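You operate a simulated robot arm through the tools that you are given. There is no shell and no other tool.

You are at the controls of a simulated two-armed robot. One attempt, no reset.

## Task
Fill tall vases 3 and 2 to their lines.
Fine: park the spout and shut the red valve knob; the third tall vase and the drip tray stay dry. Where these are worked on the way, their far stop is far enough and under half their travel is too little: red valve knob.

The check looks at the end state, three seconds after you hand in, the way a careful person would. Anything else that was tipped, shoved, dropped, spilled or broken makes it a failure.

## Robot
Two 7-joint arms with fingered hands on one trunk that stands fixed in place. Base frame: the origin is at the foot of the trunk, x ahead of it, y to its left, z up. Lengths are in mm, angles in degrees, forces in N, time in s.
The left shoulder is at [50, 214, 869], the right one opposite. With the tool pointing down near the work surface each hand reaches from about 420 to 900 mm from the base axis, measured 20 degrees to its own side. Payload 3 kg a hand.
The tool frame of a hand sits at the grasp point between the pads (the TCP): z along the fingers, y along the line on which they close. The tips reach 26 mm beyond it. The gripper opens to 132 mm. The gripper's body begins 73 mm behind the TCP. The gripper is a hand of 3 fingers: y runs from the thumb to the fingers, the wrist lies at [0, 0, -229] in the tool frame, and closing takes about 1.5 s.
Orientation is told as [roll, pitch, yaw] about the base's x, y, z axes, in that order, counted from this pose: with the fingers straight down and closing along the base's y, the tool's x points along the base's -x, its y along +y and its z along -z.

## Interface
- The arms move only by the tool jog_arm. It takes "left_motion", "right_motion" or both (then of equal length, played together; a hand with none holds still); each is a list of rows, each a list of 3 entries, a list of its own where there are three numbers: the shift along the base's x, y, z in units of 300 mm (1.0 is 300 mm), then the turn, a rotation vector about the base's x, y, z in units of 90 degrees (1.0 is 90 degrees), then the opening in per cent of the stroke, from 0 (shut) to 100 (fully open). In form: [[[x, y, z], [wx, wy, wz], claw], ...]. A call has 1 to 20 rows; each row is the pose to reach, as a shift and turn from the pose commanded when the call began. A call with a number of a shift or a turn outside -1 to 1 is refused whole. A row lasts 0.2 s, in which the tool goes at most 50 mm and 8.6 degrees; a call with a longer step from one row to the next is refused whole, and so is a gripper value outside its range. Where a pose cannot be reached the arm comes as near as it can. A force on the tool above 90 N (or 10 N above the force at the start of the call, whichever is more), or a blocked arm, ends the call early, and 0.2 s more pass. The fingers move at their own pace (about 72 mm/s each) and stop on an object; they squeeze with about 23 N. The grip force told is the motor's: it shows also when the fingers shut on nothing. Time passes only in rows, and 0.2 s behind the last, so rows that repeat a pose let the fingers close. The reply holds the time, the measured pose of the TCP, the force on the tool along the base axes, the opening and the grip force, in the units named above and with some noise, with the torque about the TCP (base axes, N m) and any sound that the robot's microphone picked up.
- Cameras (640 x 400 px; columns grow to the right, rows downward): "scene" is now at [32.9, -0.8, 1498.3]; the picture's right is [0.02, -1.00, 0.00], its down [-0.66, -0.01, -0.75] and it looks along [0.75, 0.01, -0.66] (base axes); focal length 327 px, centre (320, 200). "left" rides on the left gripper at [-61, 3, -92] in its tool frame; the picture's right is [-0.05, -1.00, 0.00], its down [0.83, -0.04, -0.56] and it looks along [0.55, -0.03, 0.83] (tool axes); focal length 230 px, centre (320, 200). "right" rides on the right gripper at [62, 3, -92] in its tool frame; the picture's right is [-0.05, 1.00, 0.00], its down [-0.83, -0.04, -0.56] and it looks along [-0.55, -0.03, 0.83] (tool axes); focal length 230 px, centre (320, 200). There is no depth. A picture from a camera that has moved, and an enlarged one, comes with that camera's place and axes in the base frame and with its lens.
- get_image(camera): a new picture of that camera. No time passes.
- set_grasp(shape, hand): the hand has 3 fingers and takes this shape, open, in about a second: jaw (thumb against the fingers, like two jaws); tri (thumb and two fingers); tip (a fingertip pinch); poke (one finger out to press); point (the index stretched); flat (the hand flat); cup (the hand cupped); fist (a fist). The gripper value then closes the fingers along that shape, each until it touches; the sizes above hold for jaw. It gives what a move gives, with no picture.
- turn_head(pan, tilt): turns the head with the scene camera to pan (to the left, within 86 degrees either way) and tilt (down, from -29 to 69), counted from straight ahead of the robot. It gives what a move gives.
- close_up(camera, box): a new picture of the part [left, top, right, bottom] of that camera's present view, enlarged. No time passes.
- sign_off(): hands the job in; it is judged then, once.

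Nothing tells you positions but the pictures and the camera data. Unless the task says otherwise, let go and move clear before handing in.

The tools are called after "Request:" by a JSON object that holds its "name" and its "arguments". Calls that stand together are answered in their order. jog_arm: Moves the arms, as the interface text tells. Its arguments: {"type":"object","properties":{"left_motion":{"type":"array","items":{"type":"array"}},"right_motion":{"type":"array","items":{"type":"array"}}},"required":[]} The other tools are called the same way: set_grasp (shape, hand) gives the hand a shape; turn_head (pan, tilt) turns the head that bears the scene camera; get_image (camera) takes a picture; close_up (camera, box) takes an enlarged picture of a part of a camera's view; sign_off () hands the job in.

At the start:

```text
clock: 0.0
left_ee_pos: [429.6, 75.0, 1206.4]
left_tool_rot: [0.0, -0.1, -7.4]
left_wrist_force: [-0.1, -0.2, 0.5]
left_torque: [0.03, -0.02, -0.02]
left_width: 131.8
left_grasp_force: 0.1
left_shape: jaw
right_ee_pos: [454.0, -277.8, 1207.3]
right_tool_rot: [0.0, 0.0, -7.4]
right_wrist_force: [0.0, -0.2, -0.6]
right_torque: [-0.02, 0.01, 0.01]
right_width: 131.7
right_grasp_force: 0.1
right_shape: jaw
head pan, tilt: [1.1, 41.4]
```

scene: 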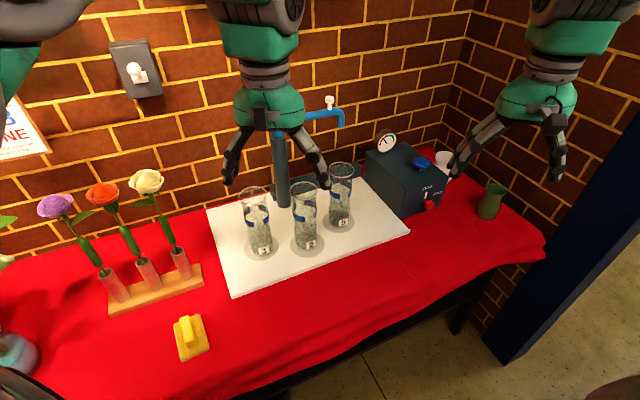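
right: 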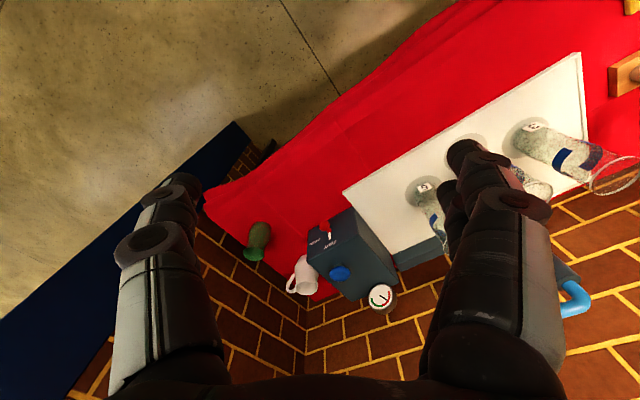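
left: 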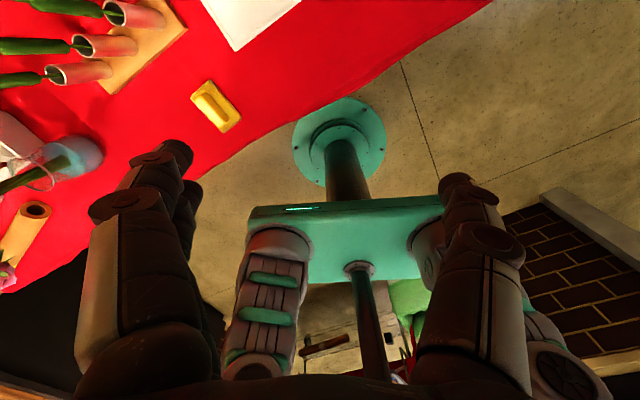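

I see a table with a white drip tray holding three tall vases, a blue swivel spout on a post behind them, and a dark box with a gauge, a blue knob and a red knob. I'll look closer before moving anything.

Request:
{"name": "close_up", "arguments": {"camera": "scene", "box": [220, 80, 380, 270]}}

Request:
{"name": "close_up", "arguments": {"camera": "scene", "box": [350, 120, 510, 220]}}

Request:
{"name": "close_up", "arguments": {"camera": "right", "box": [230, 170, 430, 320]}}

Request:
{"name": "close_up", "arguments": {"camera": "scene", "box": [90, 30, 190, 100]}}

```text
2.11 times, centred on (300, 175) of scene
camera zoom: at [32.9, -0.8, 1498.3], right [0.02, -1.0, 0.0], down [-0.66, -0.01, -0.75], along [0.75, 0.01, -0.66], focal length 688 px, centre (362, 253)
```

zoom: 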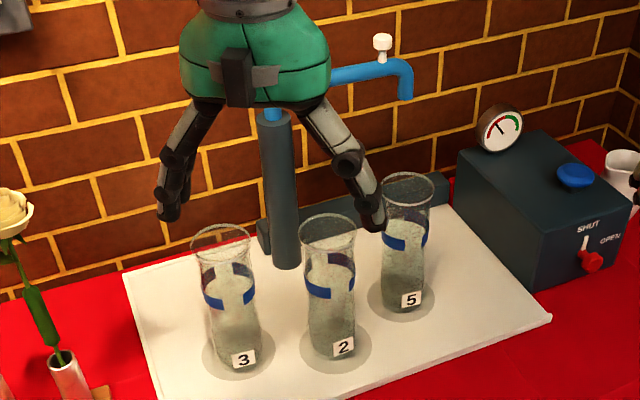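

```text
4.00 times, centred on (430, 170) of scene
camera zoom: at [32.9, -0.8, 1498.3], right [0.02, -1.0, 0.0], down [-0.66, -0.01, -0.75], along [0.75, 0.01, -0.66], focal length 1307 px, centre (-120, 320)
```

zoom: 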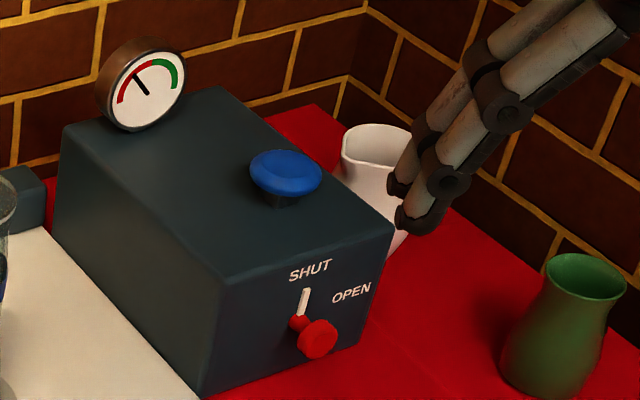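

```text
2.67 times, centred on (330, 245) of right
camera zoom: at [393.4, -267.3, 1299.3], right [0.18, 0.98, 0.0], down [0.82, -0.15, 0.56], along [0.55, -0.1, -0.83], focal length 614 px, centre (293, 80)
```

zoom: 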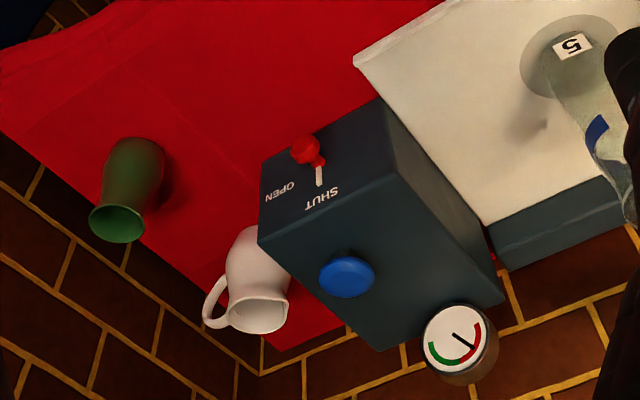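

```text
5.71 times, centred on (140, 65) of scene
camera zoom: at [32.9, -0.8, 1498.3], right [0.02, -1.0, 0.0], down [-0.66, -0.01, -0.75], along [0.75, 0.01, -0.66], focal length 1867 px, centre (1349, 971)
```

zoom: 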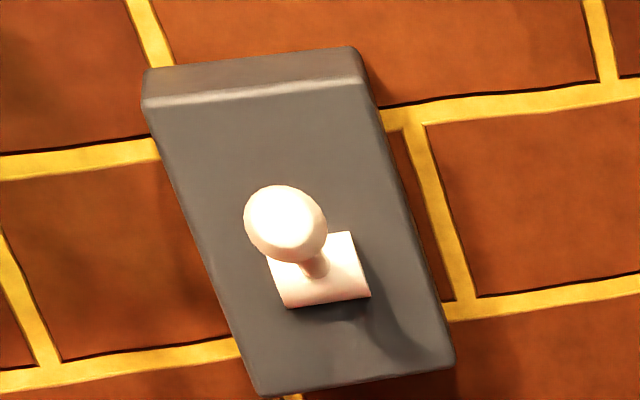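

The tray with vases 3, 2 and 5 sits around x≈730, and the valve knob is on the box's front near (790,-328,822). I'll move the left arm aside to get a clear view of the spout and the post.

Request:
{"name": "jog_arm", "arguments": {"left_motion": [[[0, 0.15, 0], [0, 0, 0], 100], [[0, 0.3, 0], [0, 0, 0], 100], [[0, 0.45, 0], [0, 0, 0], 100], [[0, 0.6, 0], [0, 0, 0], 100], [[0, 0.75, 0], [0, 0, 0], 100], [[0, 0.9, 0], [0, 0, 0], 100], [[0, 1.0, 0], [0, 0, 0], 100]], "right_motion": [[[0, 0, 0.05], [0, 0, 0], 100], [[0, 0, 0.1], [0, 0, 0], 100], [[0, 0, 0.15], [0, 0, 0], 100], [[0, 0, 0.2], [0, 0, 0], 100], [[0, 0, 0.2], [0, 0, 0], 100], [[0, 0, 0.2], [0, 0, 0], 100], [[0, 0, 0.2], [0, 0, 0], 100]]}}

Request:
{"name": "get_image", "arguments": {"camera": "scene"}}

Request:
{"name": "get_image", "arguments": {"camera": "left"}}

Request:
{"name": "get_image", "arguments": {"camera": "right"}}

Request:
{"name": "close_up", "arguments": {"camera": "scene", "box": [220, 80, 380, 180]}}

Request:
{"name": "close_up", "arguments": {"camera": "scene", "box": [220, 170, 380, 270]}}

```text
clock: 1.6
left_ee_pos: [430.5, 376.8, 1206.9]
left_tool_rot: [0.1, 0.0, -7.4]
left_wrist_force: [-0.1, 0.6, 0.1]
left_torque: [0.01, -0.02, 0.01]
left_width: 131.8
left_grasp_force: 0.1
left_shape: jaw
right_ee_pos: [456.1, -278.8, 1264.5]
right_tool_rot: [0.0, 0.0, -7.3]
right_wrist_force: [-0.2, -0.8, -0.8]
right_torque: [-0.01, 0.0, 0.0]
right_width: 131.9
right_grasp_force: 0.1
right_shape: jaw
head pan, tilt: [1.1, 41.4]
```

```text
taken
```

scene: 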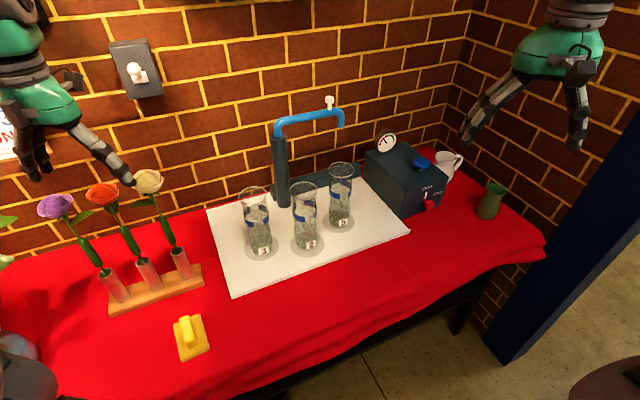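

```text
taken
camera left: at [492.1, 371.5, 1299.0], right [-0.08, -1.0, 0.0], down [-0.83, 0.06, 0.55], along [-0.55, 0.04, -0.83], focal length 230 px, centre (320, 200)
```

left: 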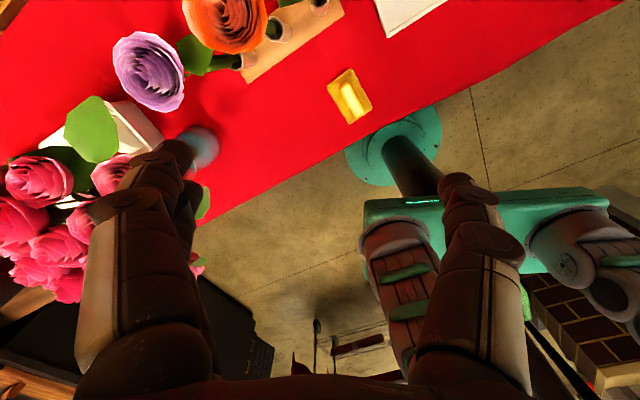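

```text
taken
camera right: at [394.0, -267.8, 1358.2], right [0.18, 0.98, 0.0], down [0.82, -0.15, 0.56], along [0.55, -0.1, -0.83], focal length 230 px, centre (320, 200)
```

right: 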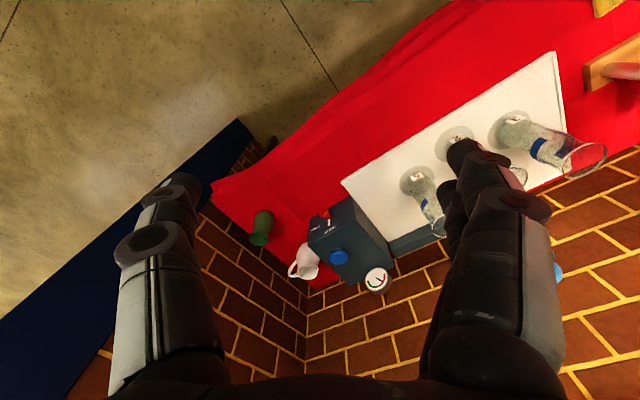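

```text
4.00 times, centred on (300, 130) of scene
camera zoom: at [32.9, -0.8, 1498.3], right [0.02, -1.0, 0.0], down [-0.66, -0.01, -0.75], along [0.75, 0.01, -0.66], focal length 1307 px, centre (400, 480)
```

zoom: 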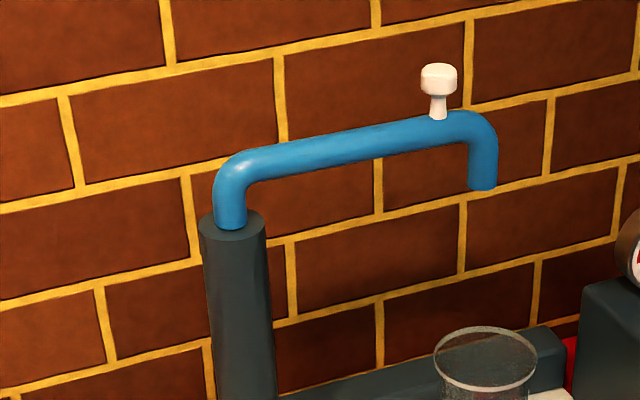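

```text
4.00 times, centred on (300, 220) of scene
camera zoom: at [32.9, -0.8, 1498.3], right [0.02, -1.0, 0.0], down [-0.66, -0.01, -0.75], along [0.75, 0.01, -0.66], focal length 1307 px, centre (400, 120)
```

zoom: 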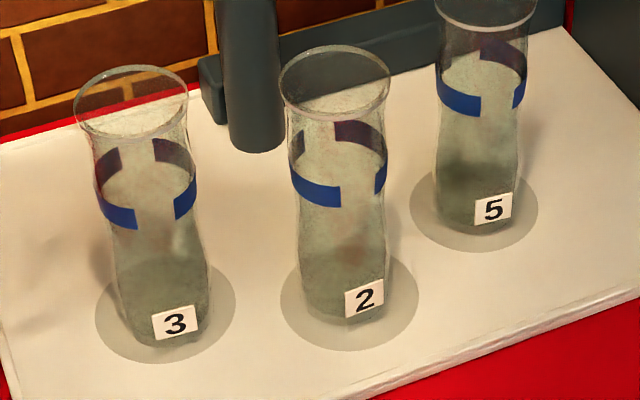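

The outlet now sits behind vase 5, near (931,-52,1008), and I take that to be its parked place. It swings about a post near (850,131) at a radius of about 200 mm, which takes it over all three vases. I'll zoom in further on the knob, gauge and handle.

Request:
{"name": "close_up", "arguments": {"camera": "scene", "box": [405, 175, 453, 215]}}

Request:
{"name": "close_up", "arguments": {"camera": "scene", "box": [370, 125, 434, 175]}}

Request:
{"name": "close_up", "arguments": {"camera": "scene", "box": [310, 85, 358, 135]}}

Request:
{"name": "close_up", "arguments": {"camera": "right", "box": [295, 200, 359, 250]}}

```text
10.00 times, centred on (429, 195) of scene
camera zoom: at [32.9, -0.8, 1498.3], right [0.02, -1.0, 0.0], down [-0.66, -0.01, -0.75], along [0.75, 0.01, -0.66], focal length 3267 px, centre (-770, 250)
```

zoom: 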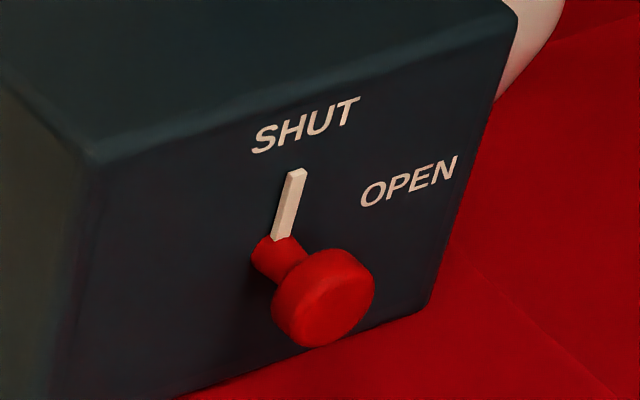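

```text
8.00 times, centred on (402, 150) of scene
camera zoom: at [32.9, -0.8, 1498.3], right [0.02, -1.0, 0.0], down [-0.66, -0.01, -0.75], along [0.75, 0.01, -0.66], focal length 2613 px, centre (-336, 600)
```

zoom: 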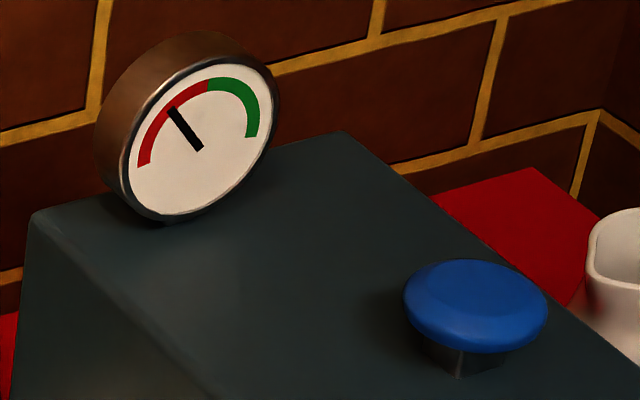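

```text
8.00 times, centred on (334, 110) of scene
camera zoom: at [32.9, -0.8, 1498.3], right [0.02, -1.0, 0.0], down [-0.66, -0.01, -0.75], along [0.75, 0.01, -0.66], focal length 2613 px, centre (208, 920)
```

zoom: 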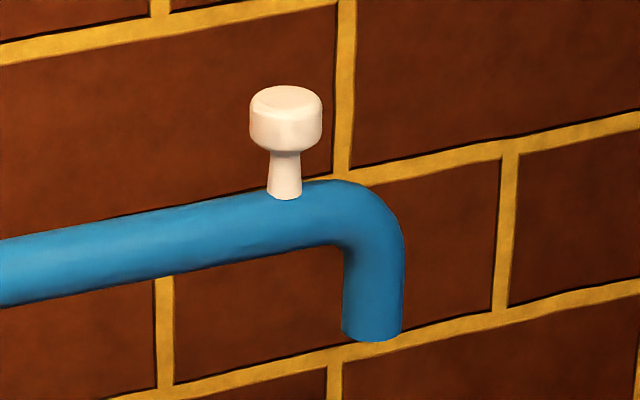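

```text
8.00 times, centred on (327, 225) of right
camera zoom: at [394.0, -267.8, 1358.2], right [0.18, 0.98, 0.0], down [0.82, -0.15, 0.56], along [0.55, -0.1, -0.83], focal length 1841 px, centre (264, 0)
```

zoom: 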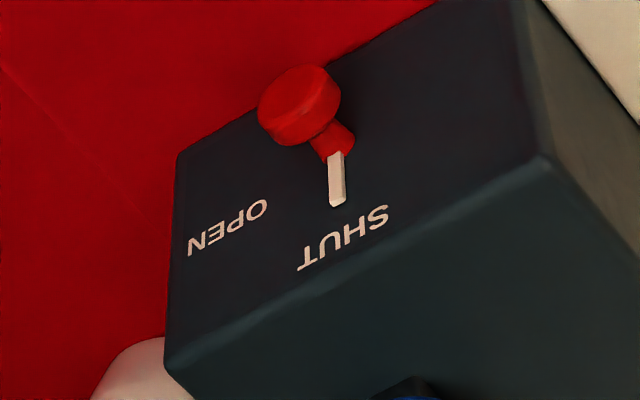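

The valve is a small mushroom knob at about (789,-330,819), whose axis points out of the box's front face. I'll bring the left hand towards the spout handle and the right hand towards the valve, turning both in yaw first.

Request:
{"name": "jog_arm", "arguments": {"left_motion": [[[0.07, -0.12, 0], [0, 0, 0.012], 60], [[0.14, -0.24, 0], [0, 0, 0.024], 60], [[0.2, -0.38, 0], [0, 0, 0.036], 60], [[0.25, -0.52, 0], [0, 0, 0.048], 60], [[0.3, -0.66, 0], [0, 0, 0.06], 60], [[0.35, -0.8, 0], [0, 0, 0.07], 60], [[0.35, -0.9, 0], [0, 0, 0.08], 60], [[0.35, -1.0, 0], [0, 0, 0.082], 60]], "right_motion": [[[0.04, -0.06, -0.11], [0, 0, 0.043], 60], [[0.08, -0.12, -0.22], [0, 0, 0.086], 60], [[0.13, -0.18, -0.33], [0, 0, 0.128], 60], [[0.17, -0.24, -0.44], [0, 0, 0.171], 60], [[0.22, -0.3, -0.55], [0, 0, 0.214], 60], [[0.26, -0.36, -0.66], [0, 0, 0.257], 60], [[0.3, -0.42, -0.77], [0, 0, 0.3], 60], [[0.347, -0.47, -0.88], [0, 0, 0.342], 60]]}}

```text
clock: 3.4
left_ee_pos: [535.6, 75.7, 1205.1]
left_tool_rot: [-0.1, 0.1, 0.2]
left_wrist_force: [0.7, -0.3, 0.4]
left_torque: [0.03, -0.01, 0.01]
left_width: 79.6
left_grasp_force: 0.0
left_shape: jaw
right_ee_pos: [559.3, -419.6, 1001.2]
right_tool_rot: [0.0, 0.1, 23.5]
right_wrist_force: [0.0, -1.2, 0.6]
right_torque: [0.01, 0.01, 0.04]
right_width: 79.7
right_grasp_force: 0.1
right_shape: jaw
head pan, tilt: [1.1, 41.4]
```

Both hands have reached their staging poses. Next I'll pitch both forward: the left 70° for the spout handle, the right 90° to face the valve.

Request:
{"name": "jog_arm", "arguments": {"left_motion": [[[0.02, -0.01, 0], [0, -0.071, 0], 60], [[0.04, -0.02, 0], [0, -0.142, 0], 60], [[0.06, -0.04, 0], [0, -0.213, 0], 60], [[0.08, -0.06, 0], [0, -0.284, 0], 60], [[0.1, -0.08, 0], [0, -0.355, 0], 60], [[0.12, -0.1, 0], [0, -0.426, 0], 60], [[0.14, -0.12, 0], [0, -0.497, 0], 60], [[0.16, -0.13, 0], [0, -0.568, 0], 60], [[0.18, -0.14, 0], [0, -0.639, 0], 60], [[0.2, -0.15, 0], [0, -0.71, 0], 60], [[0.2, -0.15, 0], [0, -0.778, 0], 60]], "right_motion": [[[0.014, 0.003, -0.04], [0.0361, -0.0835, 0], 60], [[0.027, 0.006, -0.08], [0.0722, -0.1669, 0], 60], [[0.041, 0.008, -0.12], [0.1083, -0.2504, 0], 60], [[0.055, 0.011, -0.16], [0.1444, -0.3338, 0], 60], [[0.068, 0.014, -0.2], [0.1805, -0.4173, 0], 60], [[0.082, 0.016, -0.25], [0.2165, -0.5007, 0], 60], [[0.095, 0.019, -0.29], [0.2526, -0.5842, 0], 60], [[0.11, 0.022, -0.33], [0.2887, -0.6676, 0], 60], [[0.12, 0.025, -0.37], [0.3248, -0.7511, 0], 60], [[0.136, 0.027, -0.41], [0.3609, -0.8345, 0], 60], [[0.15, 0.03, -0.45], [0.397, -0.918, 0], 60]]}}

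Request:
{"name": "get_image", "arguments": {"camera": "left"}}

Request:
{"name": "get_image", "arguments": {"camera": "right"}}

Request:
{"name": "get_image", "arguments": {"camera": "scene"}}

```text
clock: 5.8
left_ee_pos: [595.4, 31.9, 1206.9]
left_tool_rot: [0.1, -70.1, -0.1]
left_wrist_force: [-0.1, 0.3, 0.0]
left_torque: [0.03, 0.01, -0.03]
left_width: 79.7
left_grasp_force: 0.2
left_shape: jaw
right_ee_pos: [586.9, -414.0, 916.4]
right_tool_rot: [-0.1, -56.8, 23.2]
right_wrist_force: [-0.5, 0.1, -0.4]
right_torque: [-0.01, 0.01, -0.03]
right_width: 80.0
right_grasp_force: 0.2
right_shape: jaw
right hand out of reach, approached as far as the arm can: row 8, 9, 10, 11
head pan, tilt: [1.1, 41.4]
```

```text
taken
camera left: at [529.4, 33.5, 1295.1], right [0.02, -1.0, 0.05], down [-0.8, -0.04, -0.59], along [0.59, -0.03, -0.8], focal length 230 px, centre (320, 200)
```

left: 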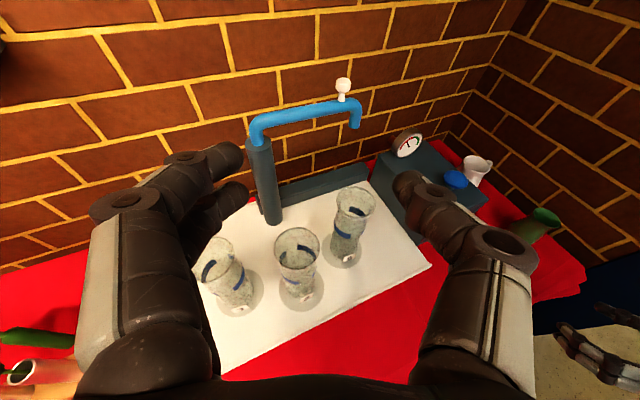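

```text
taken
camera right: at [483.4, -452.9, 914.7], right [-0.37, 0.93, 0.04], down [0.01, -0.04, 1.0], along [0.93, 0.37, 0.01], focal length 230 px, centre (320, 200)
```

right: 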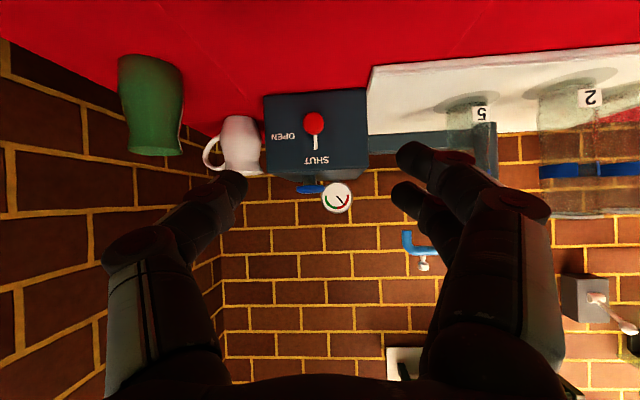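

```text
taken
```

scene: 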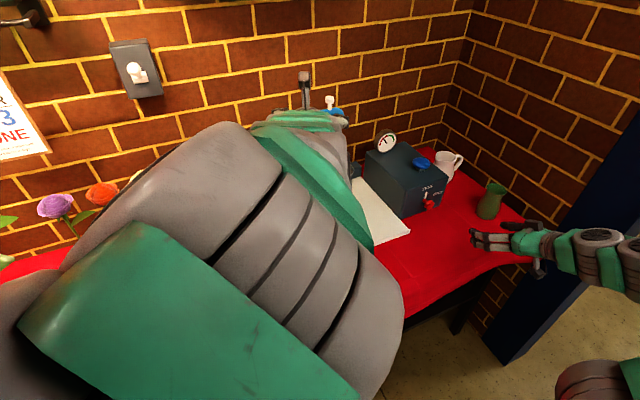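

The right camera puts the handle head near (910,-16,1100). The right arm cannot pitch further while it is this close in. I'll move the left hand to a pre-grasp about 90 mm short of the handle and check, and bring the right hand forward towards the valve.

Request:
{"name": "jog_arm", "arguments": {"left_motion": [[[0.13, -0.03, -0.04], [0, 0, 0], 60], [[0.26, -0.07, -0.08], [0, 0, 0], 60], [[0.39, -0.1, -0.12], [0, 0, 0], 60], [[0.52, -0.13, -0.16], [0, 0, 0], 60], [[0.64, -0.155, -0.2], [0, 0, 0], 60], [[0.72, -0.16, -0.22], [0, 0, 0], 60], [[0.72, -0.16, -0.22], [0, 0, 0], 60]], "right_motion": [[[0.05, 0.015, -0.04], [0.011, -0.026, 0], 60], [[0.1, 0.04, -0.08], [0.023, -0.052, 0], 60], [[0.15, 0.06, -0.12], [0.034, -0.08, 0], 60], [[0.2, 0.08, -0.16], [0.045, -0.106, 0], 60], [[0.25, 0.1, -0.2], [0.057, -0.13, 0], 60], [[0.3, 0.12, -0.22], [0.069, -0.16, 0], 60], [[0.35, 0.14, -0.22], [0.08, -0.185, 0], 60]]}}

Request:
{"name": "get_image", "arguments": {"camera": "left"}}

Request:
{"name": "get_image", "arguments": {"camera": "right"}}

Request:
{"name": "get_image", "arguments": {"camera": "scene"}}

```text
clock: 7.4
left_ee_pos: [812.0, -16.7, 1142.7]
left_tool_rot: [0.1, -70.0, -0.2]
left_wrist_force: [0.2, -0.6, -0.3]
left_torque: [0.0, 0.02, -0.05]
left_width: 79.4
left_grasp_force: 0.1
left_shape: jaw
right_ee_pos: [692.9, -368.4, 849.4]
right_tool_rot: [0.2, -75.0, 23.1]
right_wrist_force: [0.2, -0.5, -0.3]
right_torque: [-0.02, -0.01, -0.02]
right_width: 79.2
right_grasp_force: 0.0
right_shape: jaw
right hand out of reach, approached as far as the arm can: row 1, 2, 3, 4
head pan, tilt: [1.1, 41.4]
```

```text
taken
camera left: at [745.8, -13.5, 1229.7], right [0.02, -1.0, 0.05], down [-0.81, -0.04, -0.59], along [0.59, -0.03, -0.81], focal length 230 px, centre (320, 200)
```

left: 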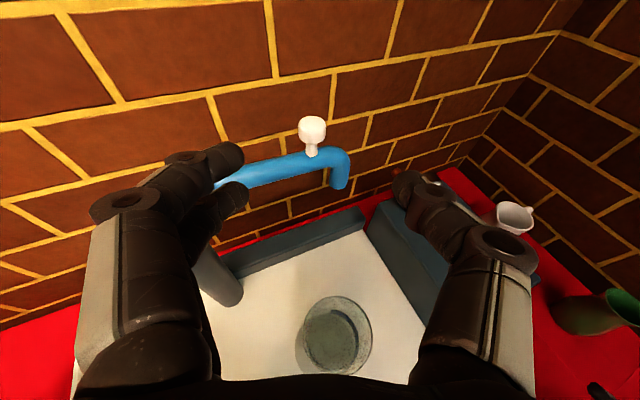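

```text
taken
camera right: at [594.7, -406.5, 814.7], right [-0.38, 0.92, 0.05], down [-0.28, -0.17, 0.95], along [0.88, 0.35, 0.32], focal length 230 px, centre (320, 200)
```

right: 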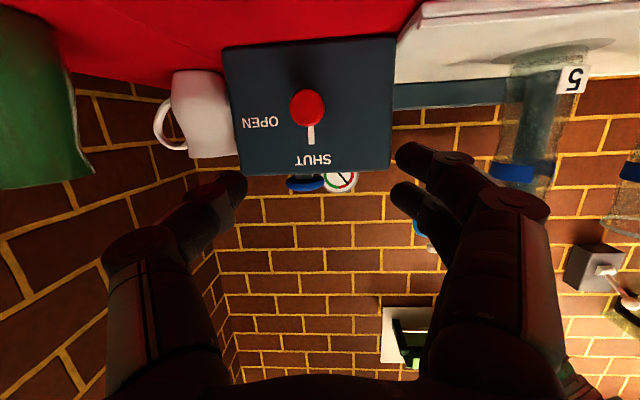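

```text
taken
```

scene: 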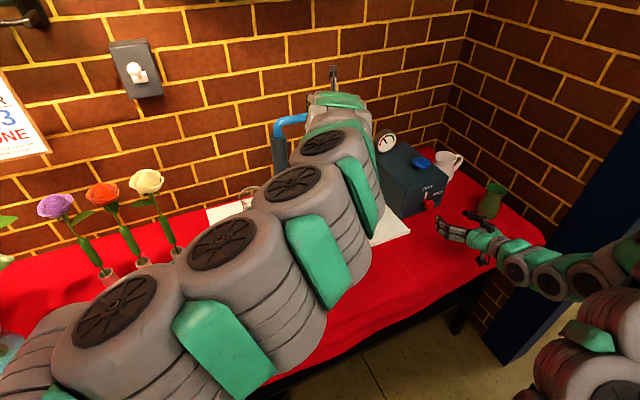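

The left fingers are lined up on the handle, at about (914,-12,1101). I'll advance and pinch it, and level the right hand in front of the valve.

Request:
{"name": "jog_arm", "arguments": {"left_motion": [[[0.08, 0.004, -0.03], [0, 0, 0], 60], [[0.16, 0.008, -0.06], [0, 0, 0], 60], [[0.25, 0.01, -0.09], [0, 0, 0], 60], [[0.333, 0.012, -0.127], [0, 0, 0], 60], [[0.333, 0.012, -0.127], [0, 0, 0], 60]], "right_motion": [[[0.0, 0, -0.03], [0.014, -0.032, 0], 60], [[0, 0, -0.06], [0.028, -0.064, 0], 60], [[0, 0, -0.1], [0.042, -0.096, 0], 60], [[0, 0, -0.135], [0.056, -0.128, 0], 60], [[0, 0, -0.135], [0.066, -0.153, 0], 60]]}}

Request:
{"name": "get_image", "arguments": {"camera": "left"}}

Request:
{"name": "get_image", "arguments": {"camera": "right"}}

```text
clock: 8.6
left_ee_pos: [911.2, -13.0, 1103.1]
left_tool_rot: [0.0, -70.0, 0.2]
left_wrist_force: [0.2, 0.1, 0.1]
left_torque: [0.0, 0.0, -0.01]
left_width: 79.5
left_grasp_force: 0.1
left_shape: jaw
right_ee_pos: [694.8, -369.1, 810.6]
right_tool_rot: [9.4, -89.9, 13.6]
right_wrist_force: [0.2, -0.7, -0.1]
right_torque: [0.02, 0.01, -0.03]
right_width: 79.1
right_grasp_force: 0.0
right_shape: jaw
head pan, tilt: [1.1, 41.4]
```

```text
taken
camera left: at [845.3, -9.9, 1191.1], right [0.02, -1.0, 0.05], down [-0.81, -0.04, -0.59], along [0.59, -0.03, -0.81], focal length 230 px, centre (320, 200)
```

left: 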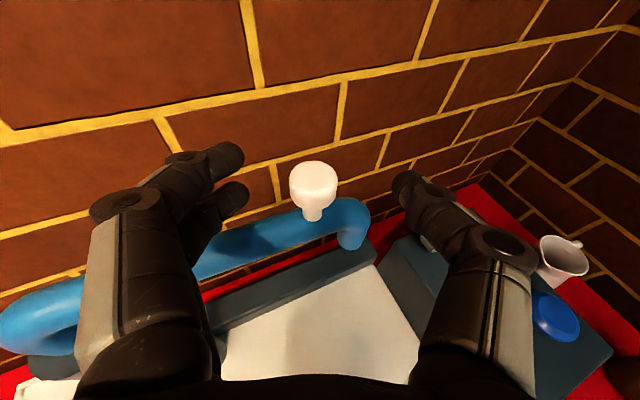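

```text
taken
camera right: at [607.5, -401.9, 748.5], right [-0.39, 0.92, 0.05], down [-0.49, -0.26, 0.83], along [0.78, 0.3, 0.55], focal length 230 px, centre (320, 200)
```

right: 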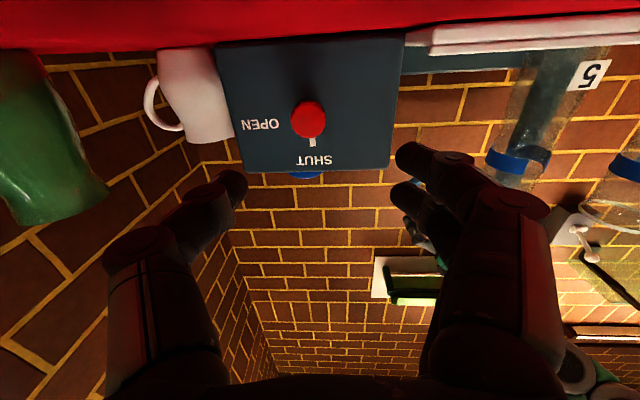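

The head sits about 10 mm beyond the TCP. I'll move in that last bit and then close the left hand on it.

Request:
{"name": "jog_arm", "arguments": {"left_motion": [[[0.03, 0.01, 0], [0, 0, 0], 60], [[0.03, 0.01, 0], [0, 0, 0], 30], [[0.03, 0.01, 0], [0, 0, 0], 10], [[0.03, 0.01, 0], [0, 0, 0], 10], [[0.03, 0.01, 0], [0, 0, 0], 0], [[0.03, 0.01, 0], [0, 0, 0], 0], [[0.03, 0.01, 0], [0, 0, 0], 0], [[0.03, 0.01, 0], [0, 0, 0], 0]]}}

Request:
{"name": "get_image", "arguments": {"camera": "left"}}

```text
clock: 10.4
left_ee_pos: [919.2, -12.9, 1103.6]
left_tool_rot: [0.1, -69.9, -0.2]
left_wrist_force: [4.1, -8.4, -2.8]
left_torque: [-0.04, -0.02, -0.12]
left_width: 4.9
left_grasp_force: 22.9
left_shape: jaw
right_ee_pos: [694.1, -368.9, 809.2]
right_tool_rot: [44.2, -89.9, -21.1]
right_wrist_force: [-0.4, -0.1, 0.6]
right_torque: [0.01, 0.01, 0.01]
right_width: 79.2
right_grasp_force: 0.1
right_shape: jaw
head pan, tilt: [1.1, 41.4]
```

```text
taken
camera left: at [854.2, -8.9, 1191.7], right [0.02, -1.0, 0.05], down [-0.81, -0.04, -0.59], along [0.59, -0.03, -0.81], focal length 230 px, centre (320, 200)
```

left: 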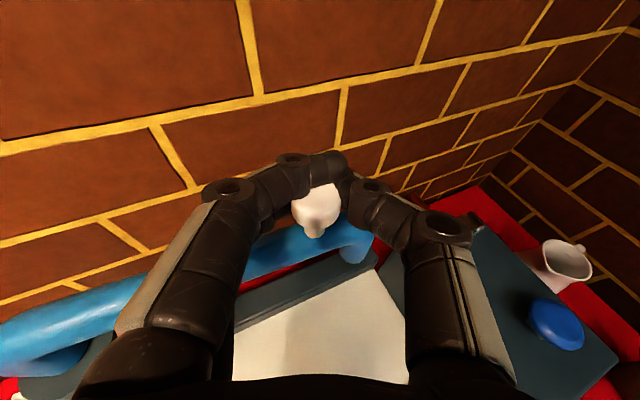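

The fingertips have closed around and behind the handle head, so it is hooked. I'll pull it gently along the arc through the first 30° or so.

Request:
{"name": "jog_arm", "arguments": {"left_motion": [[[-0.043, -0.015, 0], [0, 0, 0], 0], [[-0.087, -0.027, 0], [0, 0, 0], 0], [[-0.132, -0.035, 0], [0, 0, 0], 0], [[-0.178, -0.038, 0], [0, 0, 0], 0], [[-0.223, -0.038, 0], [0, 0, 0], 0], [[-0.269, -0.034, 0], [0, 0, 0], 0]]}}

Request:
{"name": "get_image", "arguments": {"camera": "left"}}

Request:
{"name": "get_image", "arguments": {"camera": "scene"}}

```text
clock: 11.8
left_ee_pos: [839.3, -20.2, 1100.1]
left_tool_rot: [0.2, -70.0, 0.1]
left_wrist_force: [0.1, 1.8, -1.2]
left_torque: [-0.03, 0.01, -0.02]
left_width: 1.2
left_grasp_force: 23.0
left_shape: jaw
right_ee_pos: [693.7, -368.3, 809.4]
right_tool_rot: [42.4, -89.9, -19.2]
right_wrist_force: [0.0, -0.9, -0.7]
right_torque: [-0.02, 0.01, 0.02]
right_width: 79.2
right_grasp_force: 0.0
right_shape: jaw
head pan, tilt: [1.1, 41.4]
```

```text
taken
camera left: at [773.5, -18.0, 1190.5], right [0.02, -1.0, 0.05], down [-0.81, -0.04, -0.59], along [0.59, -0.03, -0.81], focal length 230 px, centre (320, 200)
```

left: 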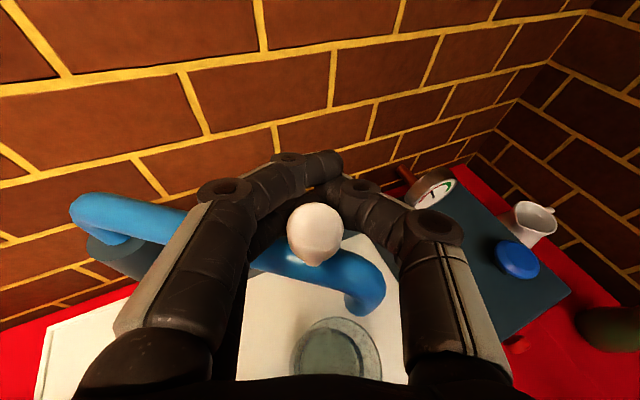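

```text
taken
```

scene: 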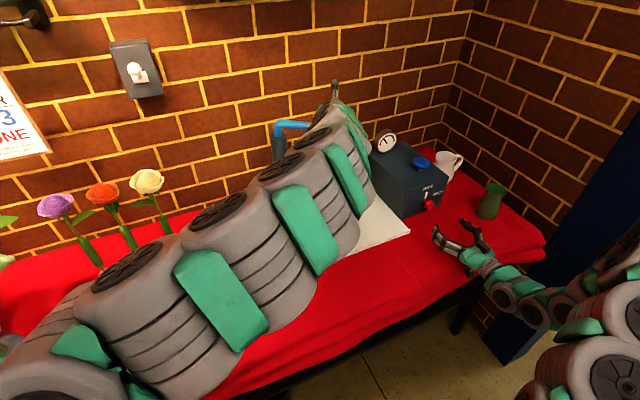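

The spout follows the hand well. I'll keep going along the arc to about vase 2's angle and check again.

Request:
{"name": "jog_arm", "arguments": {"left_motion": [[[-0.045, 0.008, 0], [0, 0, 0], 0], [[-0.089, 0.02, 0], [0, 0, 0], 0], [[-0.132, 0.036, 0], [0, 0, 0], 0], [[-0.173, 0.055, 0], [0, 0, 0], 0], [[-0.212, 0.078, 0], [0, 0, 0], 0], [[-0.25, 0.105, 0], [0, 0, 0], 0], [[-0.285, 0.134, 0], [0, 0, 0], 0], [[-0.317, 0.167, 0], [0, 0, 0], 0], [[-0.346, 0.202, 0], [0, 0, 0], 0], [[-0.372, 0.239, 0], [0, 0, 0], 0], [[-0.394, 0.279, 0], [0, 0, 0], 0]]}}

Request:
{"name": "get_image", "arguments": {"camera": "left"}}

```text
clock: 14.2
left_ee_pos: [720.4, 61.4, 1102.1]
left_tool_rot: [0.1, -70.0, 0.0]
left_wrist_force: [19.0, 6.9, -16.0]
left_torque: [-0.25, -0.23, -0.44]
left_width: 1.3
left_grasp_force: 22.7
left_shape: jaw
right_ee_pos: [694.5, -368.3, 809.9]
right_tool_rot: [36.4, -89.9, -13.2]
right_wrist_force: [-0.5, 0.1, 0.0]
right_torque: [-0.01, -0.02, 0.01]
right_width: 79.3
right_grasp_force: 0.1
right_shape: jaw
head pan, tilt: [1.1, 41.4]
```

```text
taken
camera left: at [655.2, 65.0, 1190.0], right [0.02, -1.0, 0.05], down [-0.81, -0.04, -0.59], along [0.59, -0.03, -0.81], focal length 230 px, centre (320, 200)
```

left: 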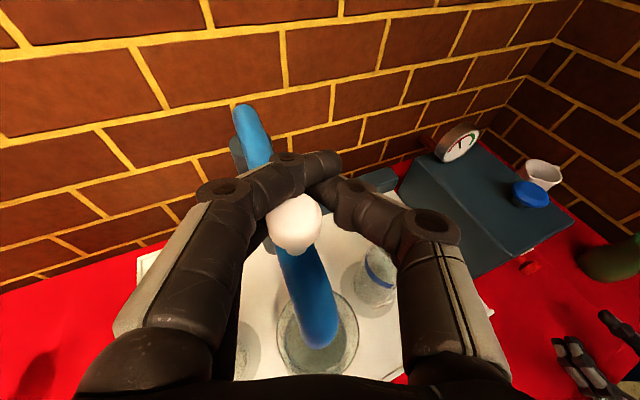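

The spout is now over vase 2, with a slight pull on the hand. I'll continue to vase 3 with the path pushed a little outward.

Request:
{"name": "jog_arm", "arguments": {"left_motion": [[[-0.006, 0.042, 0], [0, 0, 0], 0], [[-0.008, 0.085, 0], [0, 0, 0], 0], [[-0.02, 0.129, 0], [0, 0, 0], 0], [[-0.027, 0.174, 0], [0, 0, 0], 0], [[-0.031, 0.219, 0], [0, 0, 0], 0], [[-0.031, 0.265, 0], [0, 0, 0], 0], [[-0.026, 0.31, 0], [0, 0, 0], 0], [[-0.017, 0.361, 0], [0, 0, 0], 0], [[-0.017, 0.361, 0], [0, 0, 0], 0]]}}

Request:
{"name": "get_image", "arguments": {"camera": "left"}}

Request:
{"name": "get_image", "arguments": {"camera": "scene"}}

Request:
{"name": "get_image", "arguments": {"camera": "right"}}

```text
clock: 16.2
left_ee_pos: [714.3, 169.1, 1101.8]
left_tool_rot: [0.1, -69.9, -0.1]
left_wrist_force: [-0.1, 0.0, 0.5]
left_torque: [0.0, 0.01, -0.01]
left_width: 0.8
left_grasp_force: 22.8
left_shape: jaw
right_ee_pos: [694.8, -369.0, 809.4]
right_tool_rot: [41.6, -90.0, -18.4]
right_wrist_force: [0.2, -0.3, -0.4]
right_torque: [0.02, 0.04, 0.03]
right_width: 79.3
right_grasp_force: 0.0
right_shape: jaw
head pan, tilt: [1.1, 41.4]
```

```text
taken
camera left: at [649.8, 173.2, 1190.9], right [0.02, -1.0, 0.05], down [-0.81, -0.04, -0.59], along [0.59, -0.03, -0.81], focal length 230 px, centre (320, 200)
```

left: 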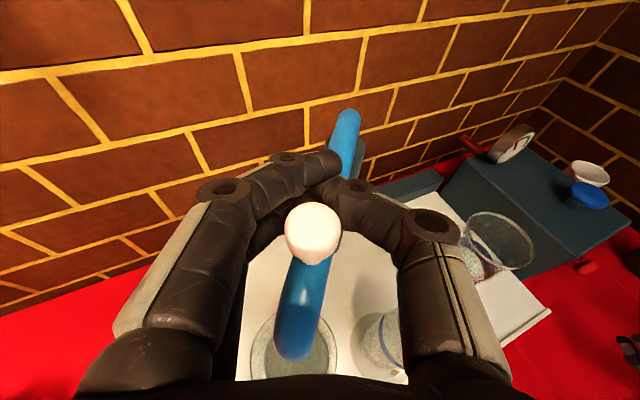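

```text
taken
```

scene: 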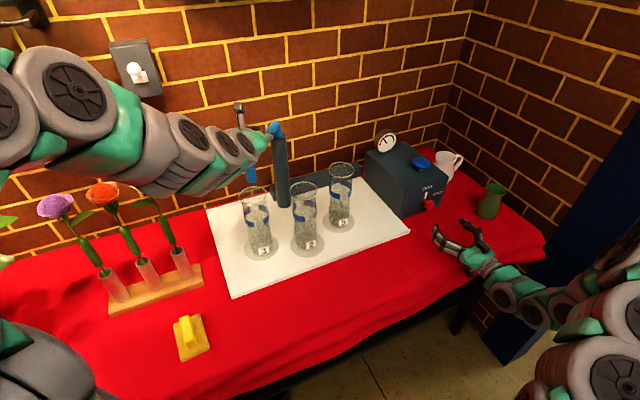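

```text
taken
camera right: at [607.3, -401.9, 748.5], right [-0.39, 0.92, 0.05], down [-0.49, -0.26, 0.83], along [0.78, 0.3, 0.55], focal length 230 px, centre (320, 200)
```

right: 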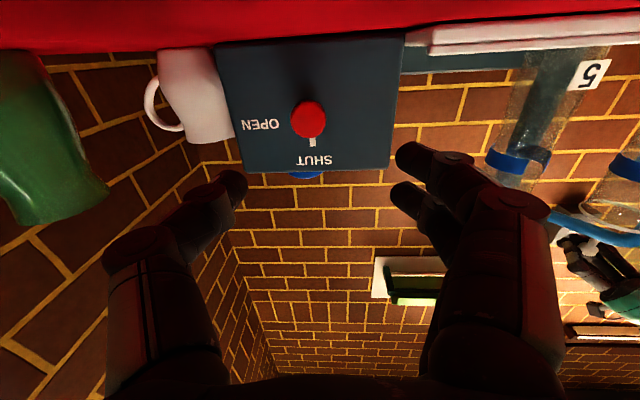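

The spout now hangs over vase 3 and the scene camera has a clear view of it. I'll check the alignment up close.

Request:
{"name": "close_up", "arguments": {"camera": "scene", "box": [215, 110, 311, 170]}}

Request:
{"name": "close_up", "arguments": {"camera": "scene", "box": [225, 160, 305, 260]}}

Request:
{"name": "close_up", "arguments": {"camera": "left", "box": [230, 180, 410, 380]}}

```text
6.67 times, centred on (263, 140) of scene
camera zoom: at [32.9, -0.8, 1498.3], right [0.02, -1.0, 0.0], down [-0.66, -0.01, -0.75], along [0.75, 0.01, -0.66], focal length 2178 px, centre (700, 600)
```

zoom: 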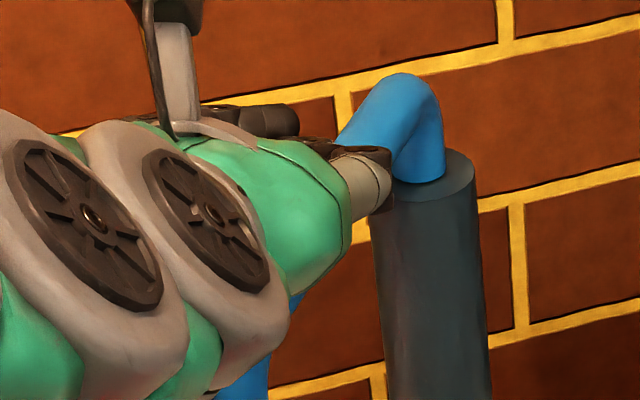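

```text
4.00 times, centred on (265, 210) of scene
camera zoom: at [32.9, -0.8, 1498.3], right [0.02, -1.0, 0.0], down [-0.66, -0.01, -0.75], along [0.75, 0.01, -0.66], focal length 1307 px, centre (540, 160)
```

zoom: 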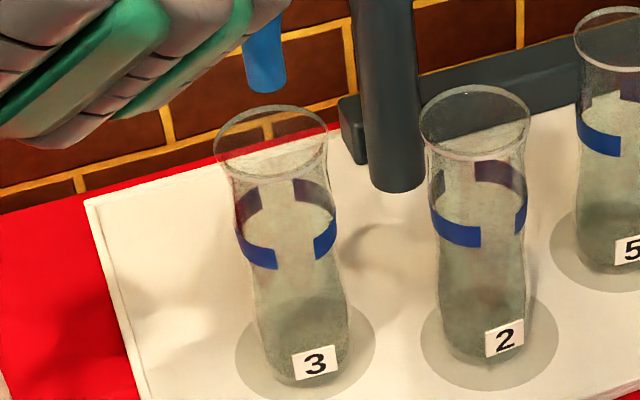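

```text
2.00 times, centred on (320, 280) of left
camera zoom: at [649.8, 173.2, 1190.9], right [0.02, -1.0, 0.05], down [-0.81, -0.04, -0.59], along [0.59, -0.03, -0.81], focal length 460 px, centre (320, 40)
```

zoom: 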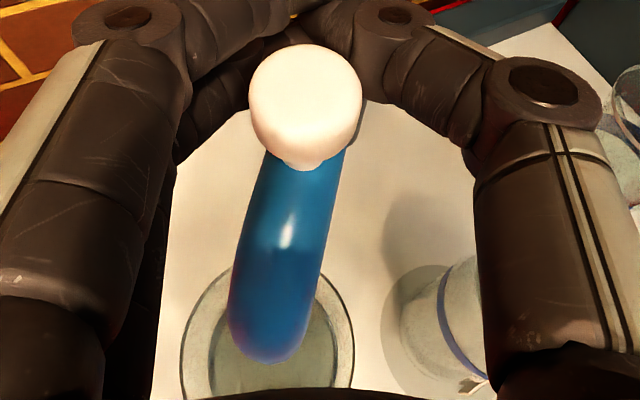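

The outlet is within a few mm of vase 3's centre. I'll bring the right hand closer to the valve knob, which I now put near (801,-333,803), and re-measure from there.

Request:
{"name": "jog_arm", "arguments": {"right_motion": [[[0.05, 0.012, -0.005], [0, 0, 0], 60], [[0.1, 0.024, -0.01], [0, 0, 0], 60], [[0.15, 0.037, -0.015], [0, 0, 0], 60], [[0.197, 0.049, -0.02], [0, 0, 0], 60], [[0.197, 0.049, -0.02], [0, 0, 0], 60]]}}

Request:
{"name": "get_image", "arguments": {"camera": "right"}}

Request:
{"name": "close_up", "arguments": {"camera": "scene", "box": [390, 160, 486, 220]}}

```text
clock: 17.0
left_ee_pos: [715.6, 167.5, 1103.0]
left_tool_rot: [0.2, -70.1, -0.3]
left_wrist_force: [-0.1, 0.7, 0.9]
left_torque: [0.0, -0.01, 0.01]
left_width: 0.6
left_grasp_force: 22.6
left_shape: jaw
right_ee_pos: [728.0, -363.1, 805.5]
right_tool_rot: [63.4, -89.3, -40.6]
right_wrist_force: [-47.6, -17.0, 16.7]
right_torque: [-1.65, 4.63, -0.04]
right_width: 79.3
right_grasp_force: 0.1
right_shape: jaw
head pan, tilt: [1.1, 41.4]
stopped in row 3 (right hand): the force on the tool passed its limit at 131 N (the readings are from after the stop); the commanded pose is now the measured one
```

```text
taken
camera right: at [638.9, -396.5, 744.1], right [-0.39, 0.92, 0.06], down [-0.49, -0.26, 0.83], along [0.78, 0.29, 0.55], focal length 230 px, centre (320, 200)
```

right: 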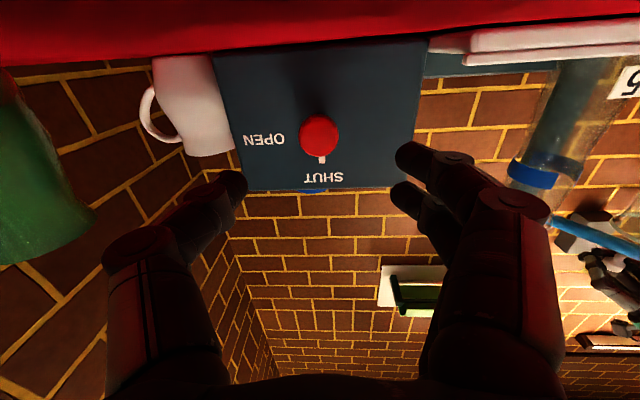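

```text
6.67 times, centred on (438, 190) of scene
camera zoom: at [32.1, -1.0, 1498.3], right [0.02, -1.0, 0.0], down [-0.66, -0.01, -0.75], along [0.75, 0.01, -0.66], focal length 2178 px, centre (-467, 267)
```

zoom: 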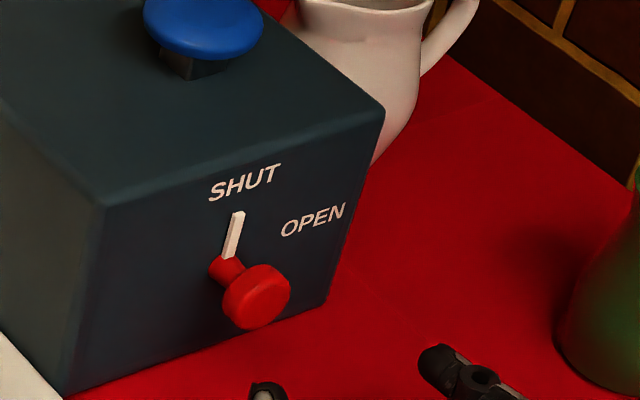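

The right wrist touched the table's front edge while level, so the valve has to be approached from above at a tilt. I'll back off and raise the right hand. The gauge reads in the red, so I'll try the blue button near (903,-315,891) first, with the valve still shut.

Request:
{"name": "jog_arm", "arguments": {"right_motion": [[[-0.1, -0.043, 0.03], [0, 0, 0], 60], [[-0.12, -0.06, 0.13], [-0.033, 0.0765, 0], 40], [[-0.12, -0.07, 0.26], [-0.066, 0.153, 0], 20], [[-0.11, -0.08, 0.38], [-0.099, 0.2295, 0], 0], [[-0.1, -0.09, 0.47], [-0.132, 0.306, 0], 0], [[-0.095, -0.09, 0.517], [-0.165, 0.3825, 0], 0], [[-0.095, -0.09, 0.517], [-0.1985, 0.459, 0], 0], [[-0.095, -0.09, 0.517], [-0.1985, 0.459, 0], 0]]}}

Request:
{"name": "get_image", "arguments": {"camera": "right"}}

Request:
{"name": "get_image", "arguments": {"camera": "scene"}}

```text
clock: 18.8
left_ee_pos: [715.9, 170.3, 1103.5]
left_tool_rot: [0.1, -70.1, -0.1]
left_wrist_force: [0.7, 0.3, -1.0]
left_torque: [-0.01, -0.02, -0.01]
left_width: 0.8
left_grasp_force: 23.0
left_shape: jaw
right_ee_pos: [699.1, -388.5, 959.1]
right_tool_rot: [0.3, -44.6, 22.7]
right_wrist_force: [0.4, 0.0, 0.3]
right_torque: [0.01, 0.0, -0.01]
right_width: 0.0
right_grasp_force: 23.2
right_shape: jaw
head pan, tilt: [1.1, 41.4]
```

```text
taken
camera right: at [598.1, -427.4, 982.3], right [-0.35, 0.93, 0.04], down [0.2, 0.04, 0.98], along [0.91, 0.35, -0.2], focal length 230 px, centre (320, 200)
```

right: 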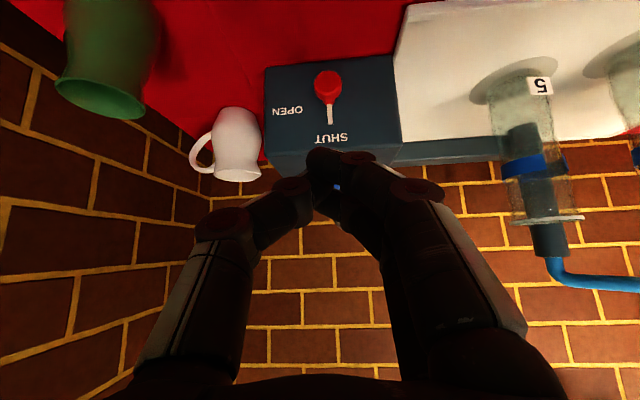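

```text
taken
```

scene: 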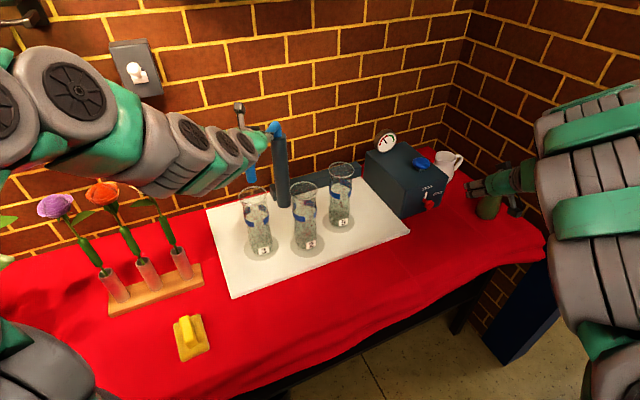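

The right fingers are closed now, and well-separated views put the knob near (809,-332,803). I'll move the fingertips above the blue button.

Request:
{"name": "jog_arm", "arguments": {"right_motion": [[[0.12, 0.04, 0.02], [0, 0, 0], 0], [[0.24, 0.085, 0.05], [0, 0, 0], 0], [[0.36, 0.13, 0.05], [0, 0, 0], 0], [[0.48, 0.17, 0.05], [0, 0, 0], 0], [[0.6, 0.215, 0.04], [0, 0, 0], 0], [[0.62, 0.222, 0.03], [0, 0, 0], 0]]}}

Request:
{"name": "get_image", "arguments": {"camera": "right"}}

Request:
{"name": "close_up", "arguments": {"camera": "scene", "box": [350, 110, 510, 210]}}

Request:
{"name": "get_image", "arguments": {"camera": "left"}}

```text
clock: 20.2
left_ee_pos: [715.3, 170.4, 1102.8]
left_tool_rot: [0.1, -69.9, -0.1]
left_wrist_force: [-0.1, 0.6, -0.1]
left_torque: [0.02, -0.04, 0.0]
left_width: 0.7
left_grasp_force: 23.0
left_shape: jaw
right_ee_pos: [886.0, -320.7, 968.0]
right_tool_rot: [0.5, -44.7, 22.6]
right_wrist_force: [0.2, 0.4, 0.0]
right_torque: [0.01, 0.05, -0.02]
right_width: 0.0
right_grasp_force: 22.5
right_shape: jaw
head pan, tilt: [1.1, 41.4]
```

```text
taken
camera right: at [784.6, -360.1, 990.9], right [-0.35, 0.93, 0.04], down [0.2, 0.03, 0.98], along [0.91, 0.35, -0.2], focal length 230 px, centre (320, 200)
```

right: 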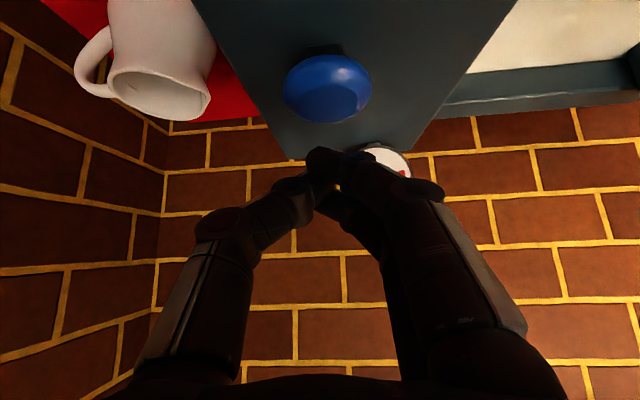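

```text
4.00 times, centred on (430, 160) of scene
camera zoom: at [33.0, -0.8, 1498.3], right [0.02, -1.0, 0.0], down [-0.66, -0.01, -0.75], along [0.75, 0.01, -0.66], focal length 1307 px, centre (-120, 360)
```

zoom: 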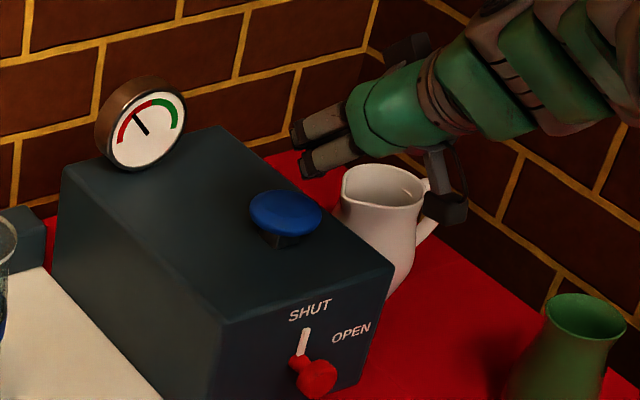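

```text
taken
camera left: at [649.8, 173.0, 1190.9], right [0.02, -1.0, 0.05], down [-0.81, -0.04, -0.59], along [0.59, -0.03, -0.81], focal length 230 px, centre (320, 200)
```

left: 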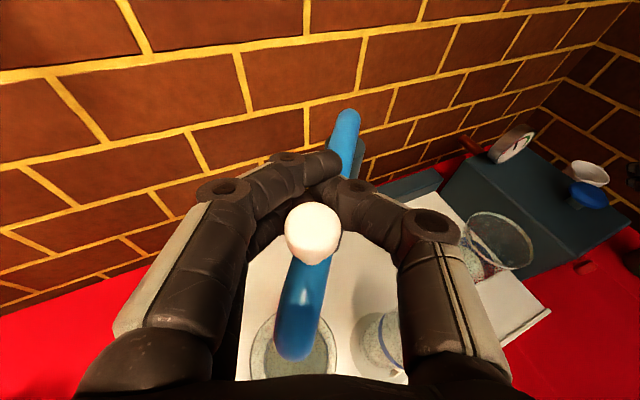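

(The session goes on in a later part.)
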